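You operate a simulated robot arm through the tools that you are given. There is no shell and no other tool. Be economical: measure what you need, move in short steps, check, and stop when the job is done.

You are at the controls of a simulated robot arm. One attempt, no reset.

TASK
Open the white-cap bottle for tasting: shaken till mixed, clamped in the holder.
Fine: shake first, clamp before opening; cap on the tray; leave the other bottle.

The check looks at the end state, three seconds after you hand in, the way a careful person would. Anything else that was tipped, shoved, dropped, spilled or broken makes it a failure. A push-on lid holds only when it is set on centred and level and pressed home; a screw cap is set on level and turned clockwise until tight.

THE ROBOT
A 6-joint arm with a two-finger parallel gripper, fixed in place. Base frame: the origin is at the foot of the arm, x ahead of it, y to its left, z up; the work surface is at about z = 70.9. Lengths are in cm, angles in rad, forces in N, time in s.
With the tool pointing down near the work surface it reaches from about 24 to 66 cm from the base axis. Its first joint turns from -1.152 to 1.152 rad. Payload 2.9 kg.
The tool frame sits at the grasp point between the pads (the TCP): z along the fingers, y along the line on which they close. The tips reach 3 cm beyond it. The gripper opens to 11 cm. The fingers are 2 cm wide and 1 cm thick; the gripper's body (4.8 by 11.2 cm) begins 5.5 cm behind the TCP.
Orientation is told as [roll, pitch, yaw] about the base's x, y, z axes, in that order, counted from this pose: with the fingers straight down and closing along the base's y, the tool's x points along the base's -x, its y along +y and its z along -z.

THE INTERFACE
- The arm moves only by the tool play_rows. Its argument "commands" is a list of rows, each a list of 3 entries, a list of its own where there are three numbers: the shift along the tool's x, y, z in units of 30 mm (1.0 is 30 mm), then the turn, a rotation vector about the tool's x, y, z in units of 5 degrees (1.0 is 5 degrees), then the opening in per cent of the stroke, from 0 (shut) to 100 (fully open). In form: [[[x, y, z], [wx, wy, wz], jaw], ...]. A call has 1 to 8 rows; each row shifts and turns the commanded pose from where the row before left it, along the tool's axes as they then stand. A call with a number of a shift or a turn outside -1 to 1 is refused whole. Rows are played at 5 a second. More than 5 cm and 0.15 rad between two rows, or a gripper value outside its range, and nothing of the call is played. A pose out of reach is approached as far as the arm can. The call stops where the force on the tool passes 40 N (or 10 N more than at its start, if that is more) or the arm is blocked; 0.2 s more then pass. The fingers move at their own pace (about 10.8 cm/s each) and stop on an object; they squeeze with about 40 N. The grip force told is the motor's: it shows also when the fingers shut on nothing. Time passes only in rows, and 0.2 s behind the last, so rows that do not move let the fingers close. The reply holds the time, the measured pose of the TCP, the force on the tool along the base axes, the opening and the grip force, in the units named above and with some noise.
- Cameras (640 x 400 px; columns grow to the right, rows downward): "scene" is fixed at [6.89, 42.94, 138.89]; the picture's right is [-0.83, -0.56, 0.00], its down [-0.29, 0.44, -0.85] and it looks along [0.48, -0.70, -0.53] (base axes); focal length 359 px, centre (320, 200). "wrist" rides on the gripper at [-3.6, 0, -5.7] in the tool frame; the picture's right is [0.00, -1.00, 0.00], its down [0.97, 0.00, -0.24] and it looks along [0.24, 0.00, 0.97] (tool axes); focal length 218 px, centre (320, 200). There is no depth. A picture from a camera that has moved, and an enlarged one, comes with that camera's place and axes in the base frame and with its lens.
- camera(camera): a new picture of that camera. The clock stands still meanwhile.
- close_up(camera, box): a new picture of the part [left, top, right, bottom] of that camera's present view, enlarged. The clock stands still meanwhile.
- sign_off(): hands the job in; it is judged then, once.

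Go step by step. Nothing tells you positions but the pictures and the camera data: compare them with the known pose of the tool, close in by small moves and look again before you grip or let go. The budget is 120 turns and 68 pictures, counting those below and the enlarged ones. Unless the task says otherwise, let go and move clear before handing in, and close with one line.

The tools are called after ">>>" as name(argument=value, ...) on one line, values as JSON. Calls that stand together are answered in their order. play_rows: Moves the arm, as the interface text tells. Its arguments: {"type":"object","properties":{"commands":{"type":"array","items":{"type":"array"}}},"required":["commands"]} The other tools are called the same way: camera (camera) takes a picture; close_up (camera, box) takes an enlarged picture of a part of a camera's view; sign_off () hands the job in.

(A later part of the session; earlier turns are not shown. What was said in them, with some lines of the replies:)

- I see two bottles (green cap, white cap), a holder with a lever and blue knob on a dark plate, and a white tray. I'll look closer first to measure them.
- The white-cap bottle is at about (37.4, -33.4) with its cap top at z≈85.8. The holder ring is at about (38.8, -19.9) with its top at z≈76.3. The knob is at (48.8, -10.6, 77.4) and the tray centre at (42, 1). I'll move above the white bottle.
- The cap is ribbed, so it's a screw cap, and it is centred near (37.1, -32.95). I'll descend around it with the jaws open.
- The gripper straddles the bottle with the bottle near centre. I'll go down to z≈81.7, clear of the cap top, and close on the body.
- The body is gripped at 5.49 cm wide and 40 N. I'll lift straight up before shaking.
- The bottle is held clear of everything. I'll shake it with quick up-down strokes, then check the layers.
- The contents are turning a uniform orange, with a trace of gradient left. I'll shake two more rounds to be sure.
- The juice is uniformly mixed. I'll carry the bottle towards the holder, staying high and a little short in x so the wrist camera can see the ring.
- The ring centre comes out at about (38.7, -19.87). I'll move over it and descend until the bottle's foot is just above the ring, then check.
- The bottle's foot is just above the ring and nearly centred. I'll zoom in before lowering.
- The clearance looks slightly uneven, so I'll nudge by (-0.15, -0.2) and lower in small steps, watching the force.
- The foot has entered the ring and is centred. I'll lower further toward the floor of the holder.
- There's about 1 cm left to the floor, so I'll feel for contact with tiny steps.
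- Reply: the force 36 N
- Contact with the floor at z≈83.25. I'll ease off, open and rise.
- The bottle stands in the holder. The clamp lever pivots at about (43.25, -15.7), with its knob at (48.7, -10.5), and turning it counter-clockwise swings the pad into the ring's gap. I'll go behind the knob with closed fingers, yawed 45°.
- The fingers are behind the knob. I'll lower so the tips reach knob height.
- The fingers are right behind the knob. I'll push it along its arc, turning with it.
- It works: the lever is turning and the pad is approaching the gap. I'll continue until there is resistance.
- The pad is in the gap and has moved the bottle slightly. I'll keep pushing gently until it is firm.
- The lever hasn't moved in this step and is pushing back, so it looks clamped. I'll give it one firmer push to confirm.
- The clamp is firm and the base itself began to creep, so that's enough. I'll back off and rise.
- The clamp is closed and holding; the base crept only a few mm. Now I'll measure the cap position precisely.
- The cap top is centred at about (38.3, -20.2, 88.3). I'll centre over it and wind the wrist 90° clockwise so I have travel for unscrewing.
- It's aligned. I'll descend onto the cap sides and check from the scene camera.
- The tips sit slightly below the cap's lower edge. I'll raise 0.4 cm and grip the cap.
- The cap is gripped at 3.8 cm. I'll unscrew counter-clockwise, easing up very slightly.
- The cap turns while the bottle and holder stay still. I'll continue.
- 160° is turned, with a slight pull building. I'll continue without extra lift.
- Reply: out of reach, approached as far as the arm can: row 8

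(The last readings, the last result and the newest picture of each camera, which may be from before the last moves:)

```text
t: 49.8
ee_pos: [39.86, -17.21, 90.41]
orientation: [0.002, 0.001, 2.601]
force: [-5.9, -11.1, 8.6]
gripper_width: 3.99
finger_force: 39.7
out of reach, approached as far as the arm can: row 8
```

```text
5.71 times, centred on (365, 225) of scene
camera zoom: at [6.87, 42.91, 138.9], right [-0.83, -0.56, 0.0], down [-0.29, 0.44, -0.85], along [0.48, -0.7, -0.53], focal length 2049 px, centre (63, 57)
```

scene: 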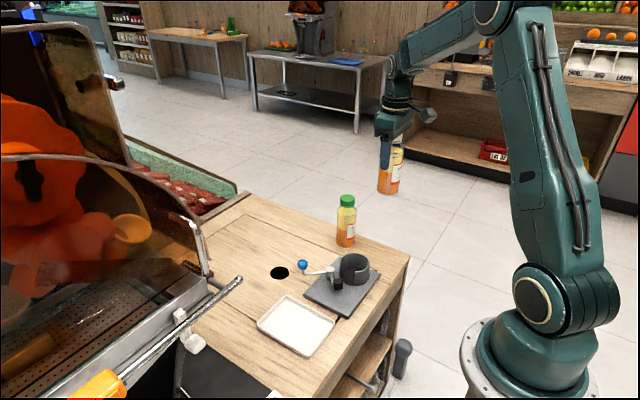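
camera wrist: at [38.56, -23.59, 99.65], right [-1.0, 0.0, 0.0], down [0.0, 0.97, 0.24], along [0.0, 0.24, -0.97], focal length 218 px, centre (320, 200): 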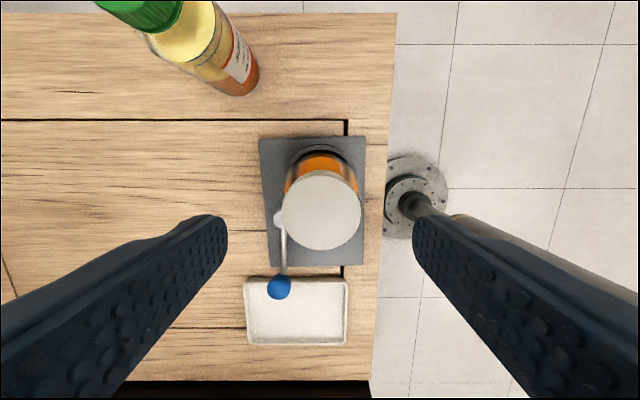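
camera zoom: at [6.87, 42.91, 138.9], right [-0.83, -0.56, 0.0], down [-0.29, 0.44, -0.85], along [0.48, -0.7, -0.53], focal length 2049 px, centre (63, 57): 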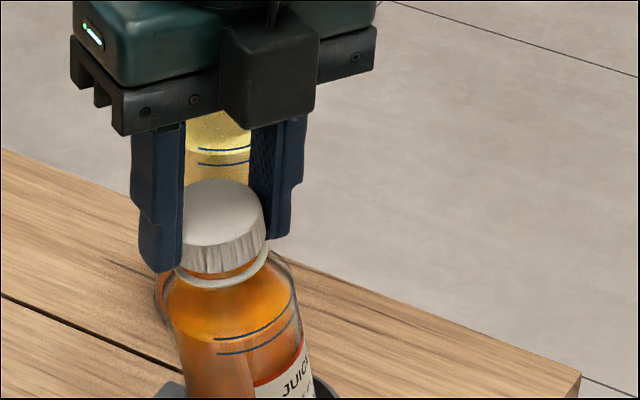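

The wrist hit its joint limit and the arm drifted about 3 cm sideways, tilting the bottle. I'll look before doing anything else.

>>> close_up(camera="scene", box=[270, 190, 410, 320])

```text
3.08 times, centred on (340, 255) of scene
camera zoom: at [6.87, 42.91, 138.9], right [-0.83, -0.56, 0.0], down [-0.29, 0.44, -0.85], along [0.48, -0.7, -0.53], focal length 1104 px, centre (258, 31)
```

zoom: 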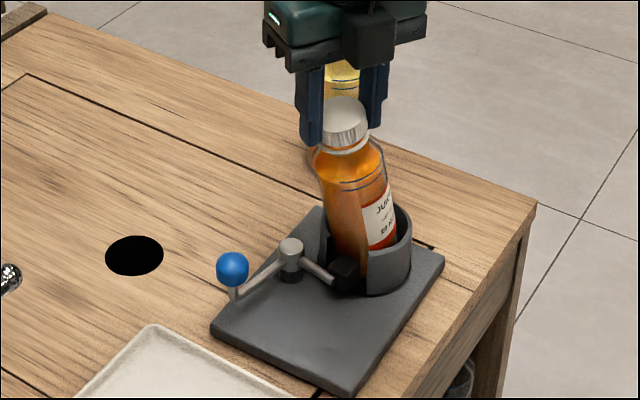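

The bottle is tilted in the clamp, but nothing has spilled. I'll turn back one step so the arm returns to its proper position.

>>> play_rows(commands=[[[0, 0, 0], [0, 0, 1], 25]])

>>> close_up(camera="scene", box=[270, 190, 410, 320])

```text
t: 50.2
ee_pos: [40.02, -17.23, 90.48]
orientation: [0.0, 0.001, 2.531]
force: [-3.8, -10.1, 10.6]
gripper_width: 3.97
finger_force: 40.0
```

```text
3.08 times, centred on (340, 255) of scene
camera zoom: at [6.87, 42.92, 138.9], right [-0.83, -0.56, 0.0], down [-0.29, 0.44, -0.85], along [0.48, -0.7, -0.53], focal length 1104 px, centre (258, 31)
```

zoom: 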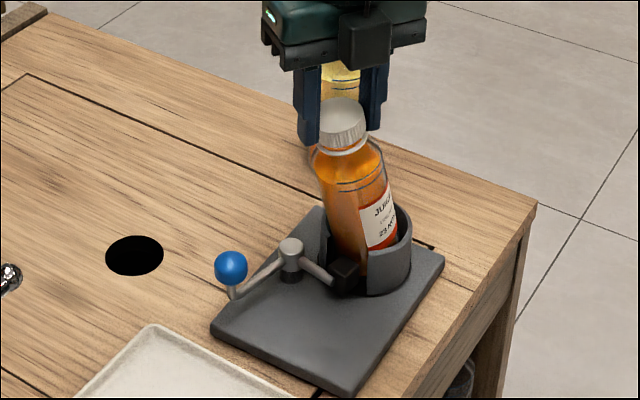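

The command stayed at the drifted pose, so I'll move the cap gently back over the holder at (38.4, -20.2).

>>> play_rows(commands=[[[0.03, 0.28, 0], [0, 0, 0], 25], [[0.03, 0.28, 0], [0, 0, 0], 25], [[0.03, 0.28, 0], [0, 0, 0], 25], [[0.03, 0.28, 0], [0, 0, 0], 25], [[0, 0, 0], [0, 0, 0], 25]])

>>> close_up(camera="scene", box=[270, 190, 410, 320])

```text
t: 51.4
ee_pos: [38.27, -20.02, 90.3]
orientation: [0.0, -0.001, 2.529]
force: [0.7, 3.9, 1.4]
gripper_width: 3.76
finger_force: 40.5
```

```text
3.08 times, centred on (340, 255) of scene
camera zoom: at [6.89, 42.94, 138.89], right [-0.83, -0.56, 0.0], down [-0.29, 0.44, -0.85], along [0.48, -0.7, -0.53], focal length 1104 px, centre (258, 31)
```

zoom: 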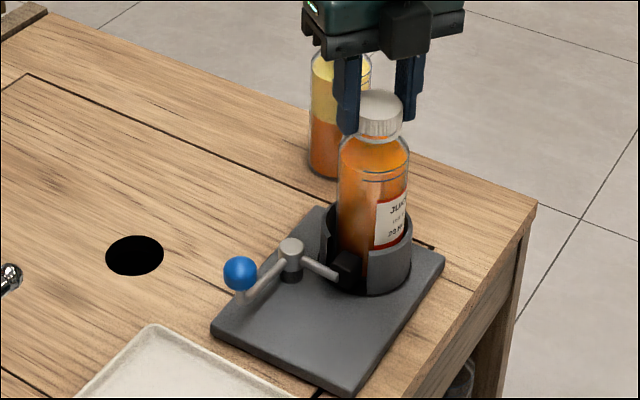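

The bottle is upright and still clamped. I'll release the cap, rise clear and wind the wrist back to regrip, this time staying inside the joint limit.

>>> play_rows(commands=[[[0, 0, 0], [0, 0, 0], 50], [[0, 0, 0], [0, 0, 0], 65], [[0, 0, -0.5], [0, 0, 0], 65], [[0, 0, -0.7], [0, 0, 1], 65], [[0, 0, 0], [0, 0, 1], 65], [[0, 0, 0], [0, 0, 1], 65], [[0, 0, 0], [0, 0, 1], 65], [[0, 0, 0], [0, 0, 1], 65]])

>>> play_rows(commands=[[[0, 0, 0], [0, 0, 1], 65], [[0, 0, 0], [0, 0, 1], 65], [[0, 0, 0], [0, 0, 1], 65], [[0, 0, 0], [0, 0, 1], 65], [[0, 0, 0], [0, 0, 1], 65], [[0, 0, 0], [0, 0, 1], 65], [[0, 0, 0], [0, 0, 1], 65], [[0, 0, 0], [0, 0, 1], 65]])

>>> play_rows(commands=[[[0, 0, 0], [0, 0, 1], 65], [[0, 0, 0], [0, 0, 1], 65], [[0, 0, 0], [0, 0, 1], 65], [[0, 0, 0], [0, 0, 1], 65], [[0, 0, 0], [0, 0, 1], 65], [[0, 0, 0], [0, 0, 1], 65], [[0, 0, 0], [0, 0, 1], 65], [[0, 0, 0], [0, 0, 1], 65]])

>>> play_rows(commands=[[[0, 0, 0], [0, 0, 1], 65], [[0, 0, 0], [0, 0, 1], 65], [[0, 0, 0], [0, 0, 1], 65], [[0, 0, 0], [0, 0, 1], 65], [[0, 0, 0], [0, 0, 1], 65], [[0, 0, 0], [0, 0, 1], 65], [[0, 0, 0], [0, 0, 1], 65], [[0, 0, 0], [0, 0, 1], 65]])

>>> camera(camera="wrist")

>>> close_up(camera="scene", box=[320, 190, 410, 260])

```text
t: 53.2
ee_pos: [38.12, -20.19, 94.15]
orientation: [0.0, 0.001, 2.093]
force: [-0.6, 0.6, 0.6]
gripper_width: 7.13
finger_force: 0.2
```

```text
t: 55.0
ee_pos: [38.25, -20.0, 93.97]
orientation: [0.0, -0.002, 1.396]
force: [-0.6, 0.1, 0.1]
gripper_width: 7.18
finger_force: 0.1
```

```text
t: 56.8
ee_pos: [38.28, -20.07, 94.02]
orientation: [0.0, -0.001, 0.697]
force: [0.0, 0.3, -0.2]
gripper_width: 7.17
finger_force: 0.1
```

```text
t: 58.6
ee_pos: [38.29, -20.03, 94.0]
orientation: [0.001, 0.0, -0.003]
force: [0.0, 0.1, -0.3]
gripper_width: 7.14
finger_force: 0.1
```

```text
25 pictures are left
camera wrist: at [41.93, -20.03, 99.78], right [0.0, -1.0, 0.0], down [-0.97, 0.0, 0.24], along [-0.24, 0.0, -0.97], focal length 218 px, centre (320, 200)
```

wrist: 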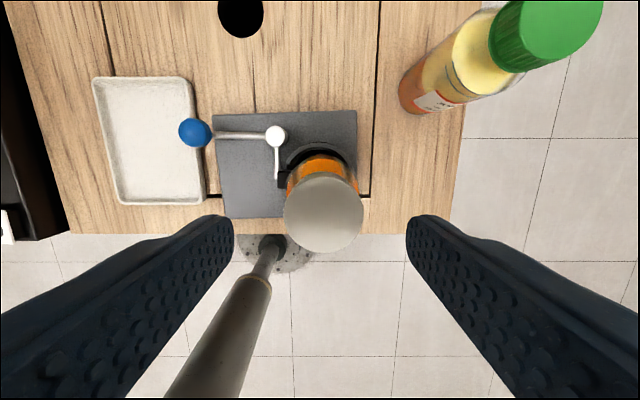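

```text
5.71 times, centred on (365, 225) of scene
camera zoom: at [6.89, 42.94, 138.89], right [-0.83, -0.56, 0.0], down [-0.29, 0.44, -0.85], along [0.48, -0.7, -0.53], focal length 2049 px, centre (63, 57)
```

zoom: 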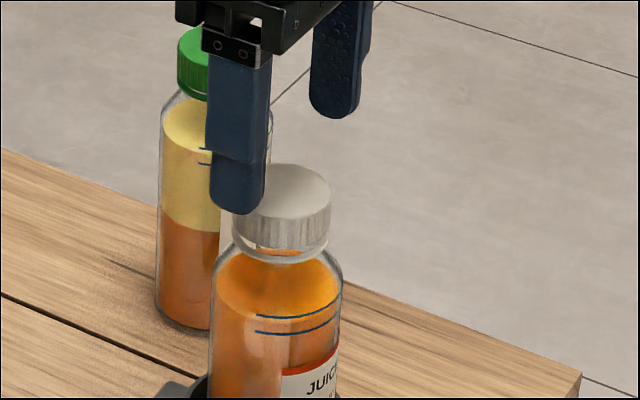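

The cap has visibly risen off its collar. I'll re-centre and wind back another 40° before regripping.

>>> play_rows(commands=[[[-0.07, -0.06, 0], [0, 0, 1], 65], [[0, 0, 0], [0, 0, 1], 65], [[0, 0, 0], [0, 0, 1], 65], [[0, 0, 0], [0, 0, 1], 65], [[0, 0, 0], [0, 0, 1], 65], [[0, 0, 0], [0, 0, 1], 65], [[0, 0, 0], [0, 0, 1], 65], [[0, 0, 0], [0, 0, 1], 65]])

>>> play_rows(commands=[[[0, 0, 0.5], [0, 0, 0], 65], [[0, 0, 0.65], [0, 0, 0], 65], [[0, 0, 0], [0, 0, 0], 45], [[0, 0, 0], [0, 0, 0], 25], [[0, 0, 0], [0, 0, 0], 25], [[0, 0, 0], [0, 0, 0], 25]])

>>> play_rows(commands=[[[0, 0, 0], [0, 0, -1], 25], [[0, 0, 0], [0, 0, -1], 25], [[0, 0, 0], [0, 0, -1], 25], [[0, 0, 0], [0, 0, -1], 25], [[0, 0, 0], [0, 0, -1], 25], [[0, 0, 0], [0, 0, -1], 25], [[0, 0, 0], [0, 0, -1], 25], [[0, 0, 0], [0, 0, -1], 25]])

>>> close_up(camera="scene", box=[320, 190, 410, 260])

```text
t: 60.4
ee_pos: [38.47, -20.23, 94.04]
orientation: [0.002, 0.001, -0.699]
force: [0.0, -0.1, -0.4]
gripper_width: 7.16
finger_force: 0.1
```

```text
t: 61.8
ee_pos: [38.42, -20.21, 90.59]
orientation: [-0.001, -0.001, -0.698]
force: [-1.6, -1.6, -0.3]
gripper_width: 3.79
finger_force: 40.1
```

```text
t: 63.6
ee_pos: [38.47, -20.21, 90.54]
orientation: [0.001, 0.0, 0.002]
force: [-0.2, -0.1, 0.2]
gripper_width: 3.77
finger_force: 40.6
```

```text
5.71 times, centred on (365, 225) of scene
camera zoom: at [6.89, 42.94, 138.89], right [-0.83, -0.56, 0.0], down [-0.29, 0.44, -0.85], along [0.48, -0.7, -0.53], focal length 2049 px, centre (63, 57)
```

zoom: 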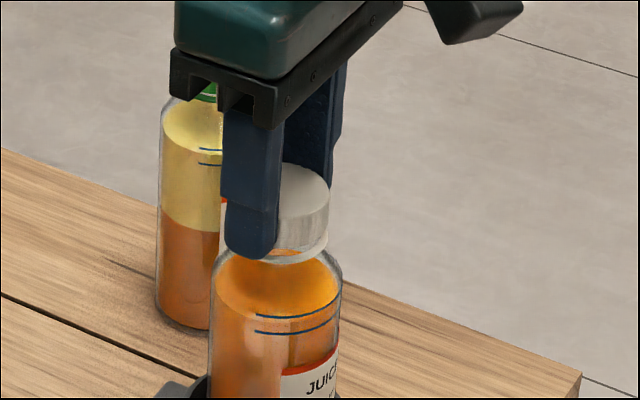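

Forces are near zero, so the cap may be free. I'll turn a bit more with a slight lift and read the force.

>>> play_rows(commands=[[[0, 0, -0.01], [0, 0, -1], 25], [[0, 0, -0.01], [0, 0, -1], 25], [[0, 0, -0.01], [0, 0, -1], 25], [[0, 0, -0.01], [0, 0, -1], 25], [[0, 0, -0.01], [0, 0, -1], 25]])

```text
t: 64.8
ee_pos: [38.56, -20.24, 90.72]
orientation: [-0.001, -0.001, 0.438]
force: [-0.6, 0.4, 0.3]
gripper_width: 3.76
finger_force: 39.9
```

No resistance to the lift. I'll raise a little more and look.

>>> play_rows(commands=[[[0, 0, -0.06], [0, 0, -1], 25], [[0, 0, -0.06], [0, 0, -1], 25], [[0, 0, -0.06], [0, 0, -1], 25], [[0, 0, 0], [0, 0, 0], 25]])

>>> close_up(camera="scene", box=[310, 190, 410, 290])

```text
t: 65.8
ee_pos: [38.51, -20.26, 91.29]
orientation: [0.0, 0.0, 0.701]
force: [-0.4, 0.5, -0.7]
gripper_width: 3.79
finger_force: 39.7
```

```text
4.00 times, centred on (360, 240) of scene
camera zoom: at [6.89, 42.94, 138.89], right [-0.83, -0.56, 0.0], down [-0.29, 0.44, -0.85], along [0.48, -0.7, -0.53], focal length 1434 px, centre (160, 40)
```

zoom: 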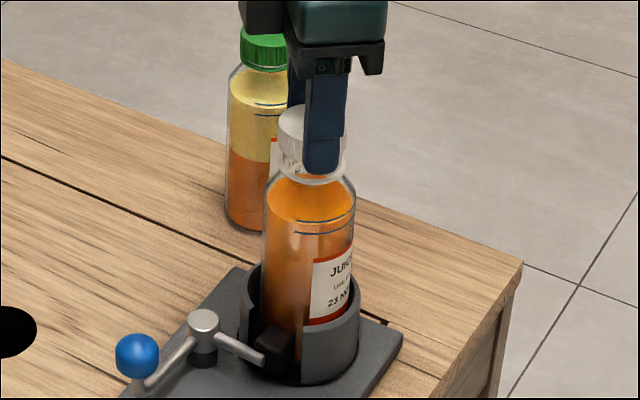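

The cap is off the threads and the neck is showing. I'll lift straight up well clear.

>>> play_rows(commands=[[[0, 0, -0.3], [0, 0, 0], 25], [[0, 0, -0.5], [0, 0, 0], 25], [[0, 0, -0.7], [0, 0, 0], 25], [[0, 0, -0.8], [0, 0, 1], 25], [[0, 0, -0.5], [0, 0, 1], 25], [[0, 0, 0], [0, 0, 1], 25], [[0, 0, 0], [0, 0, 1], 25], [[0, 0, 0], [0, 0, 1], 25]])

>>> close_up(camera="scene", box=[250, 170, 410, 350])

```text
t: 67.6
ee_pos: [38.43, -20.26, 99.55]
orientation: [-0.001, 0.0, 0.261]
force: [0.0, -0.2, -0.5]
gripper_width: 3.76
finger_force: 39.8
```

```text
2.22 times, centred on (330, 260) of scene
camera zoom: at [6.89, 42.94, 138.89], right [-0.83, -0.56, 0.0], down [-0.29, 0.44, -0.85], along [0.48, -0.7, -0.53], focal length 797 px, centre (298, 67)
```

zoom: 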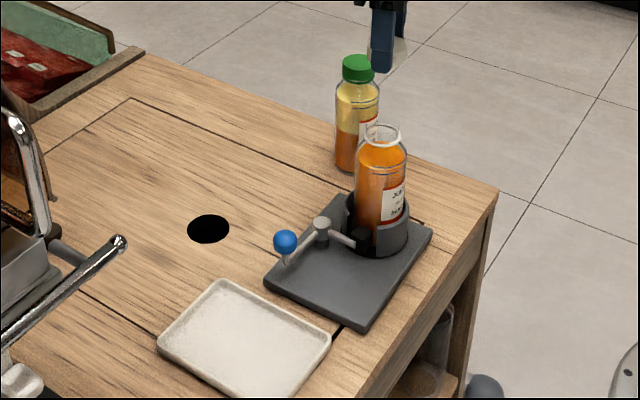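

The bottle is open and upright in the clamp. I'll carry the cap over to the tray centre at about (42.7, 1).

>>> play_rows(commands=[[[0, 0, 0], [0, 0, 1], 25], [[0, 0, 0], [0, 0, 1], 25], [[0, 0, 0], [0, 0, 1], 25], [[-0.29, 1, 0], [0, 0, 0], 25], [[-0.29, 1, 0], [0, 0, 0], 25], [[-0.29, 1, 0], [0, 0, 0], 25], [[-0.29, 1, 0], [0, 0, 0], 25], [[-0.29, 1, 0], [0, 0, 0], 25]])

>>> play_rows(commands=[[[0, 1, 0.7], [0, 0, 0], 25], [[0, 1, 0.7], [0, 0, 0], 25], [[0, 0.1, 1], [0, 0, 0], 25], [[0, 0, 1], [0, 0, 0], 25], [[0, 0, 1], [0, 0, 0], 25], [[0, 0, 1], [0, 0, 0], 25], [[0, 0, 1], [0, 0, 0], 25], [[0, 0, 0], [0, 0, 0], 25]])

>>> camera(camera="wrist")

>>> close_up(camera="scene", box=[240, 240, 360, 370])

```text
t: 69.4
ee_pos: [42.82, -5.31, 99.64]
orientation: [-0.001, 0.002, -0.002]
force: [0.0, 0.1, -0.5]
gripper_width: 3.79
finger_force: 40.4
```

```text
t: 71.2
ee_pos: [42.94, 1.01, 80.43]
orientation: [0.001, 0.001, 0.0]
force: [0.3, -0.7, -0.8]
gripper_width: 3.81
finger_force: 40.4
```

```text
20 pictures are left
camera wrist: at [46.52, 1.09, 86.19], right [0.0, -1.0, 0.0], down [-0.97, 0.0, 0.24], along [-0.24, 0.0, -0.97], focal length 218 px, centre (320, 200)
```

wrist: 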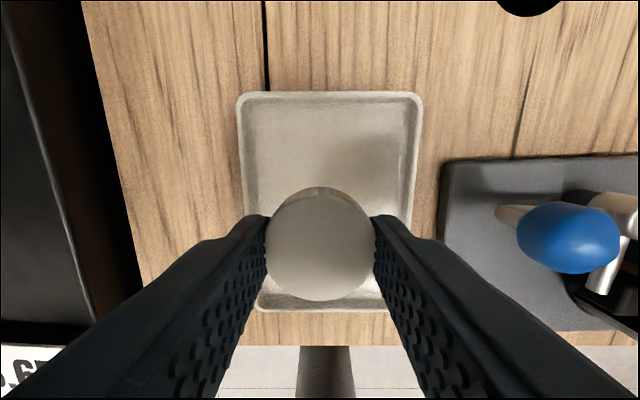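

```text
3.08 times, centred on (300, 305) of scene
camera zoom: at [6.89, 42.94, 138.89], right [-0.83, -0.56, 0.0], down [-0.29, 0.44, -0.85], along [0.48, -0.7, -0.53], focal length 1104 px, centre (382, -123)
```

zoom: 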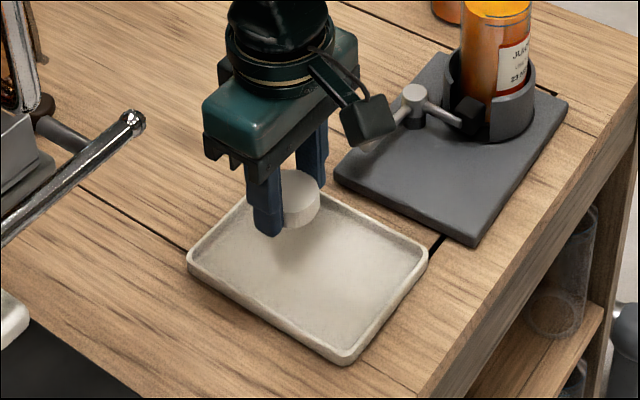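

The cap is over the tray with clearance to the knob. I'll lower and feel for the tray.

>>> play_rows(commands=[[[0, 0, 0.6], [0, 0, 0], 25], [[0, 0, 0.6], [0, 0, 0], 25], [[0, 0, 0.4], [0, 0, 0], 25], [[0, 0, 0], [0, 0, 0], 25]])

>>> close_up(camera="scene", box=[260, 260, 340, 360])

```text
t: 72.2
ee_pos: [42.79, 1.11, 75.69]
orientation: [0.002, 0.001, 0.002]
force: [1.4, -0.8, -0.6]
gripper_width: 3.76
finger_force: 39.6
```

```text
4.00 times, centred on (300, 310) of scene
camera zoom: at [6.89, 42.94, 138.89], right [-0.83, -0.56, 0.0], down [-0.29, 0.44, -0.85], along [0.48, -0.7, -0.53], focal length 1434 px, centre (400, -240)
```

zoom: 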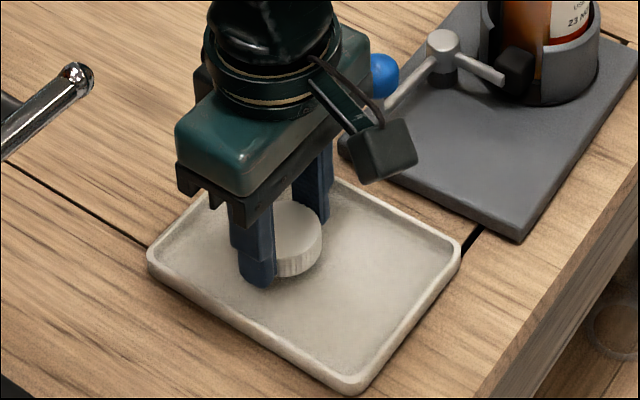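

>>> play_rows(commands=[[[0, 0, 0.1], [0, 0, 0], 25], [[0, 0, 0.07], [0, 0, 0], 25], [[0, 0, 0.05], [0, 0, 0], 25], [[0, 0, 0], [0, 0, 0], 25]])

```text
t: 73.2
ee_pos: [42.8, 1.05, 75.15]
orientation: [0.001, 0.0, -0.001]
force: [-0.5, 0.1, 0.3]
gripper_width: 3.81
finger_force: 39.6
```

No contact yet. I'll use smaller steps.

>>> play_rows(commands=[[[0, 0, 0.05], [0, 0, 0], 25], [[0, 0, 0.05], [0, 0, 0], 25], [[0, 0, 0], [0, 0, 0], 25]])

>>> close_up(camera="scene", box=[280, 290, 330, 345])

```text
t: 74.0
ee_pos: [42.9, 1.03, 74.74]
orientation: [0.0, -0.001, 0.0]
force: [0.2, -0.1, -0.5]
gripper_width: 3.79
finger_force: 40.3
```

```text
7.27 times, centred on (305, 318) of scene
camera zoom: at [6.89, 42.94, 138.89], right [-0.83, -0.56, 0.0], down [-0.29, 0.44, -0.85], along [0.48, -0.7, -0.53], focal length 2608 px, centre (429, -654)
```

zoom: 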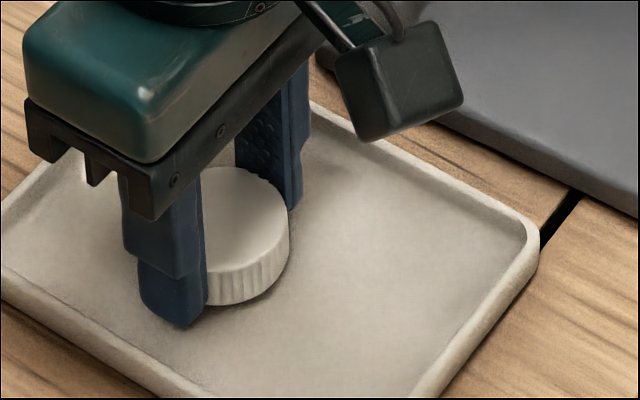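

Very close to the surface now. I'll keep feeling down.

>>> play_rows(commands=[[[0, 0, 0.03], [0, 0, 0], 25], [[0, 0, 0.03], [0, 0, 0], 25], [[0, 0, 0], [0, 0, 0], 25]])

```text
t: 74.8
ee_pos: [42.74, 1.0, 74.52]
orientation: [0.0, 0.001, 0.001]
force: [0.0, -0.6, 0.6]
gripper_width: 3.77
finger_force: 40.2
```

>>> play_rows(commands=[[[0, 0, 0.03], [0, 0, 0], 25], [[0, 0, 0.02], [0, 0, 0], 25], [[0, 0, 0], [0, 0, 0], 25]])

```text
t: 75.6
ee_pos: [42.93, 1.02, 74.39]
orientation: [0.001, 0.0, 0.0]
force: [-2.1, -0.1, 8.5]
gripper_width: 3.77
finger_force: 40.5
```

Contact at z≈74.4. I'll open, rise and check everything.

>>> play_rows(commands=[[[0, 0, 0], [0, 0, 0], 45], [[0, 0, 0], [0, 0, 0], 55], [[0, 0, 0], [0, 0, 0], 55], [[0, 0, -0.5], [0, 0, 0], 55], [[0, 0, -1], [0, 0, 0], 55], [[0, 0, -1], [0, 0, 0], 55], [[0, 0, -1], [0, 0, 0], 55], [[0, 0, -1], [0, 0, 0], 55]])

>>> play_rows(commands=[[[0, 0, -1], [0, 0, 0], 55], [[0, 0, -1], [0, 0, 0], 55], [[0, 0, -1], [0, 0, 0], 55], [[0, 0, 0], [0, 0, 0], 55]])

>>> close_up(camera="scene", box=[240, 180, 420, 360])

>>> camera(camera="wrist")

```text
t: 77.4
ee_pos: [42.82, 1.03, 87.79]
orientation: [0.001, 0.001, -0.001]
force: [-0.6, 0.3, -0.3]
gripper_width: 6.05
finger_force: 0.0
```

```text
t: 78.4
ee_pos: [42.76, 0.93, 96.89]
orientation: [0.0, 0.001, 0.0]
force: [-0.2, 0.2, -0.5]
gripper_width: 6.06
finger_force: 0.1
```

```text
2.22 times, centred on (330, 270) of scene
camera zoom: at [6.89, 42.94, 138.89], right [-0.83, -0.56, 0.0], down [-0.29, 0.44, -0.85], along [0.48, -0.7, -0.53], focal length 797 px, centre (298, 44)
```

zoom: 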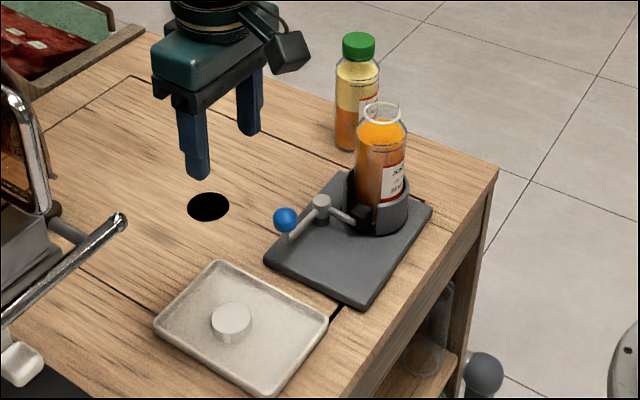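

```text
15 pictures are left
camera wrist: at [46.47, 1.06, 102.6], right [0.0, -1.0, 0.0], down [-0.97, 0.0, 0.24], along [-0.24, 0.0, -0.97], focal length 218 px, centre (320, 200)
```

wrist: 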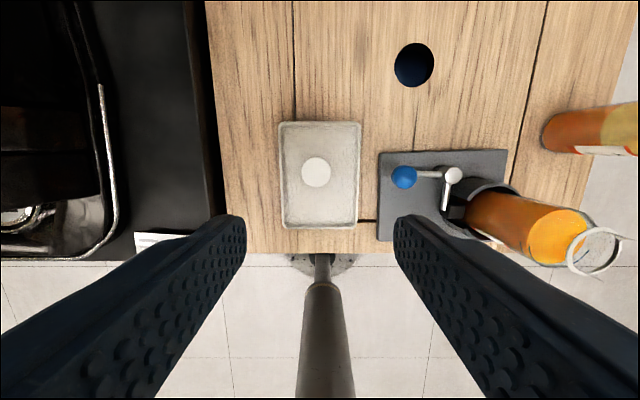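

The cap lies on the tray and the bottle is open. One last close look at the bottle and clamp.

>>> close_up(camera="scene", box=[310, 215, 400, 300])

```text
4.71 times, centred on (355, 258) of scene
camera zoom: at [6.89, 42.94, 138.89], right [-0.83, -0.56, 0.0], down [-0.29, 0.44, -0.85], along [0.48, -0.7, -0.53], focal length 1688 px, centre (155, -71)
```

zoom: 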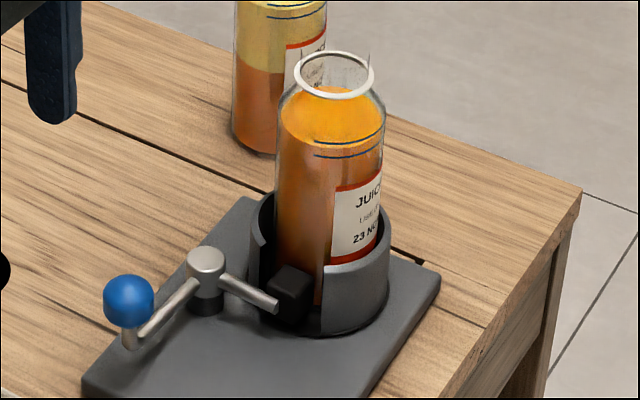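

The bottle is upright, mixed, open and held by the pad. The cap is on the tray, the green bottle is untouched and the arm is clear, so I'm handing in.

>>> sign_off()

```text
The job is handed in.
```

The white-cap bottle was shaken until mixed, clamped in the holder and opened, with its cap on the tray and the green-cap bottle untouched; while unscrewing, the wrist hit its joint limit and tilted the clamped bottle, but I righted it with no spill visible, and the holder and tray each shifted by a few millimetres.
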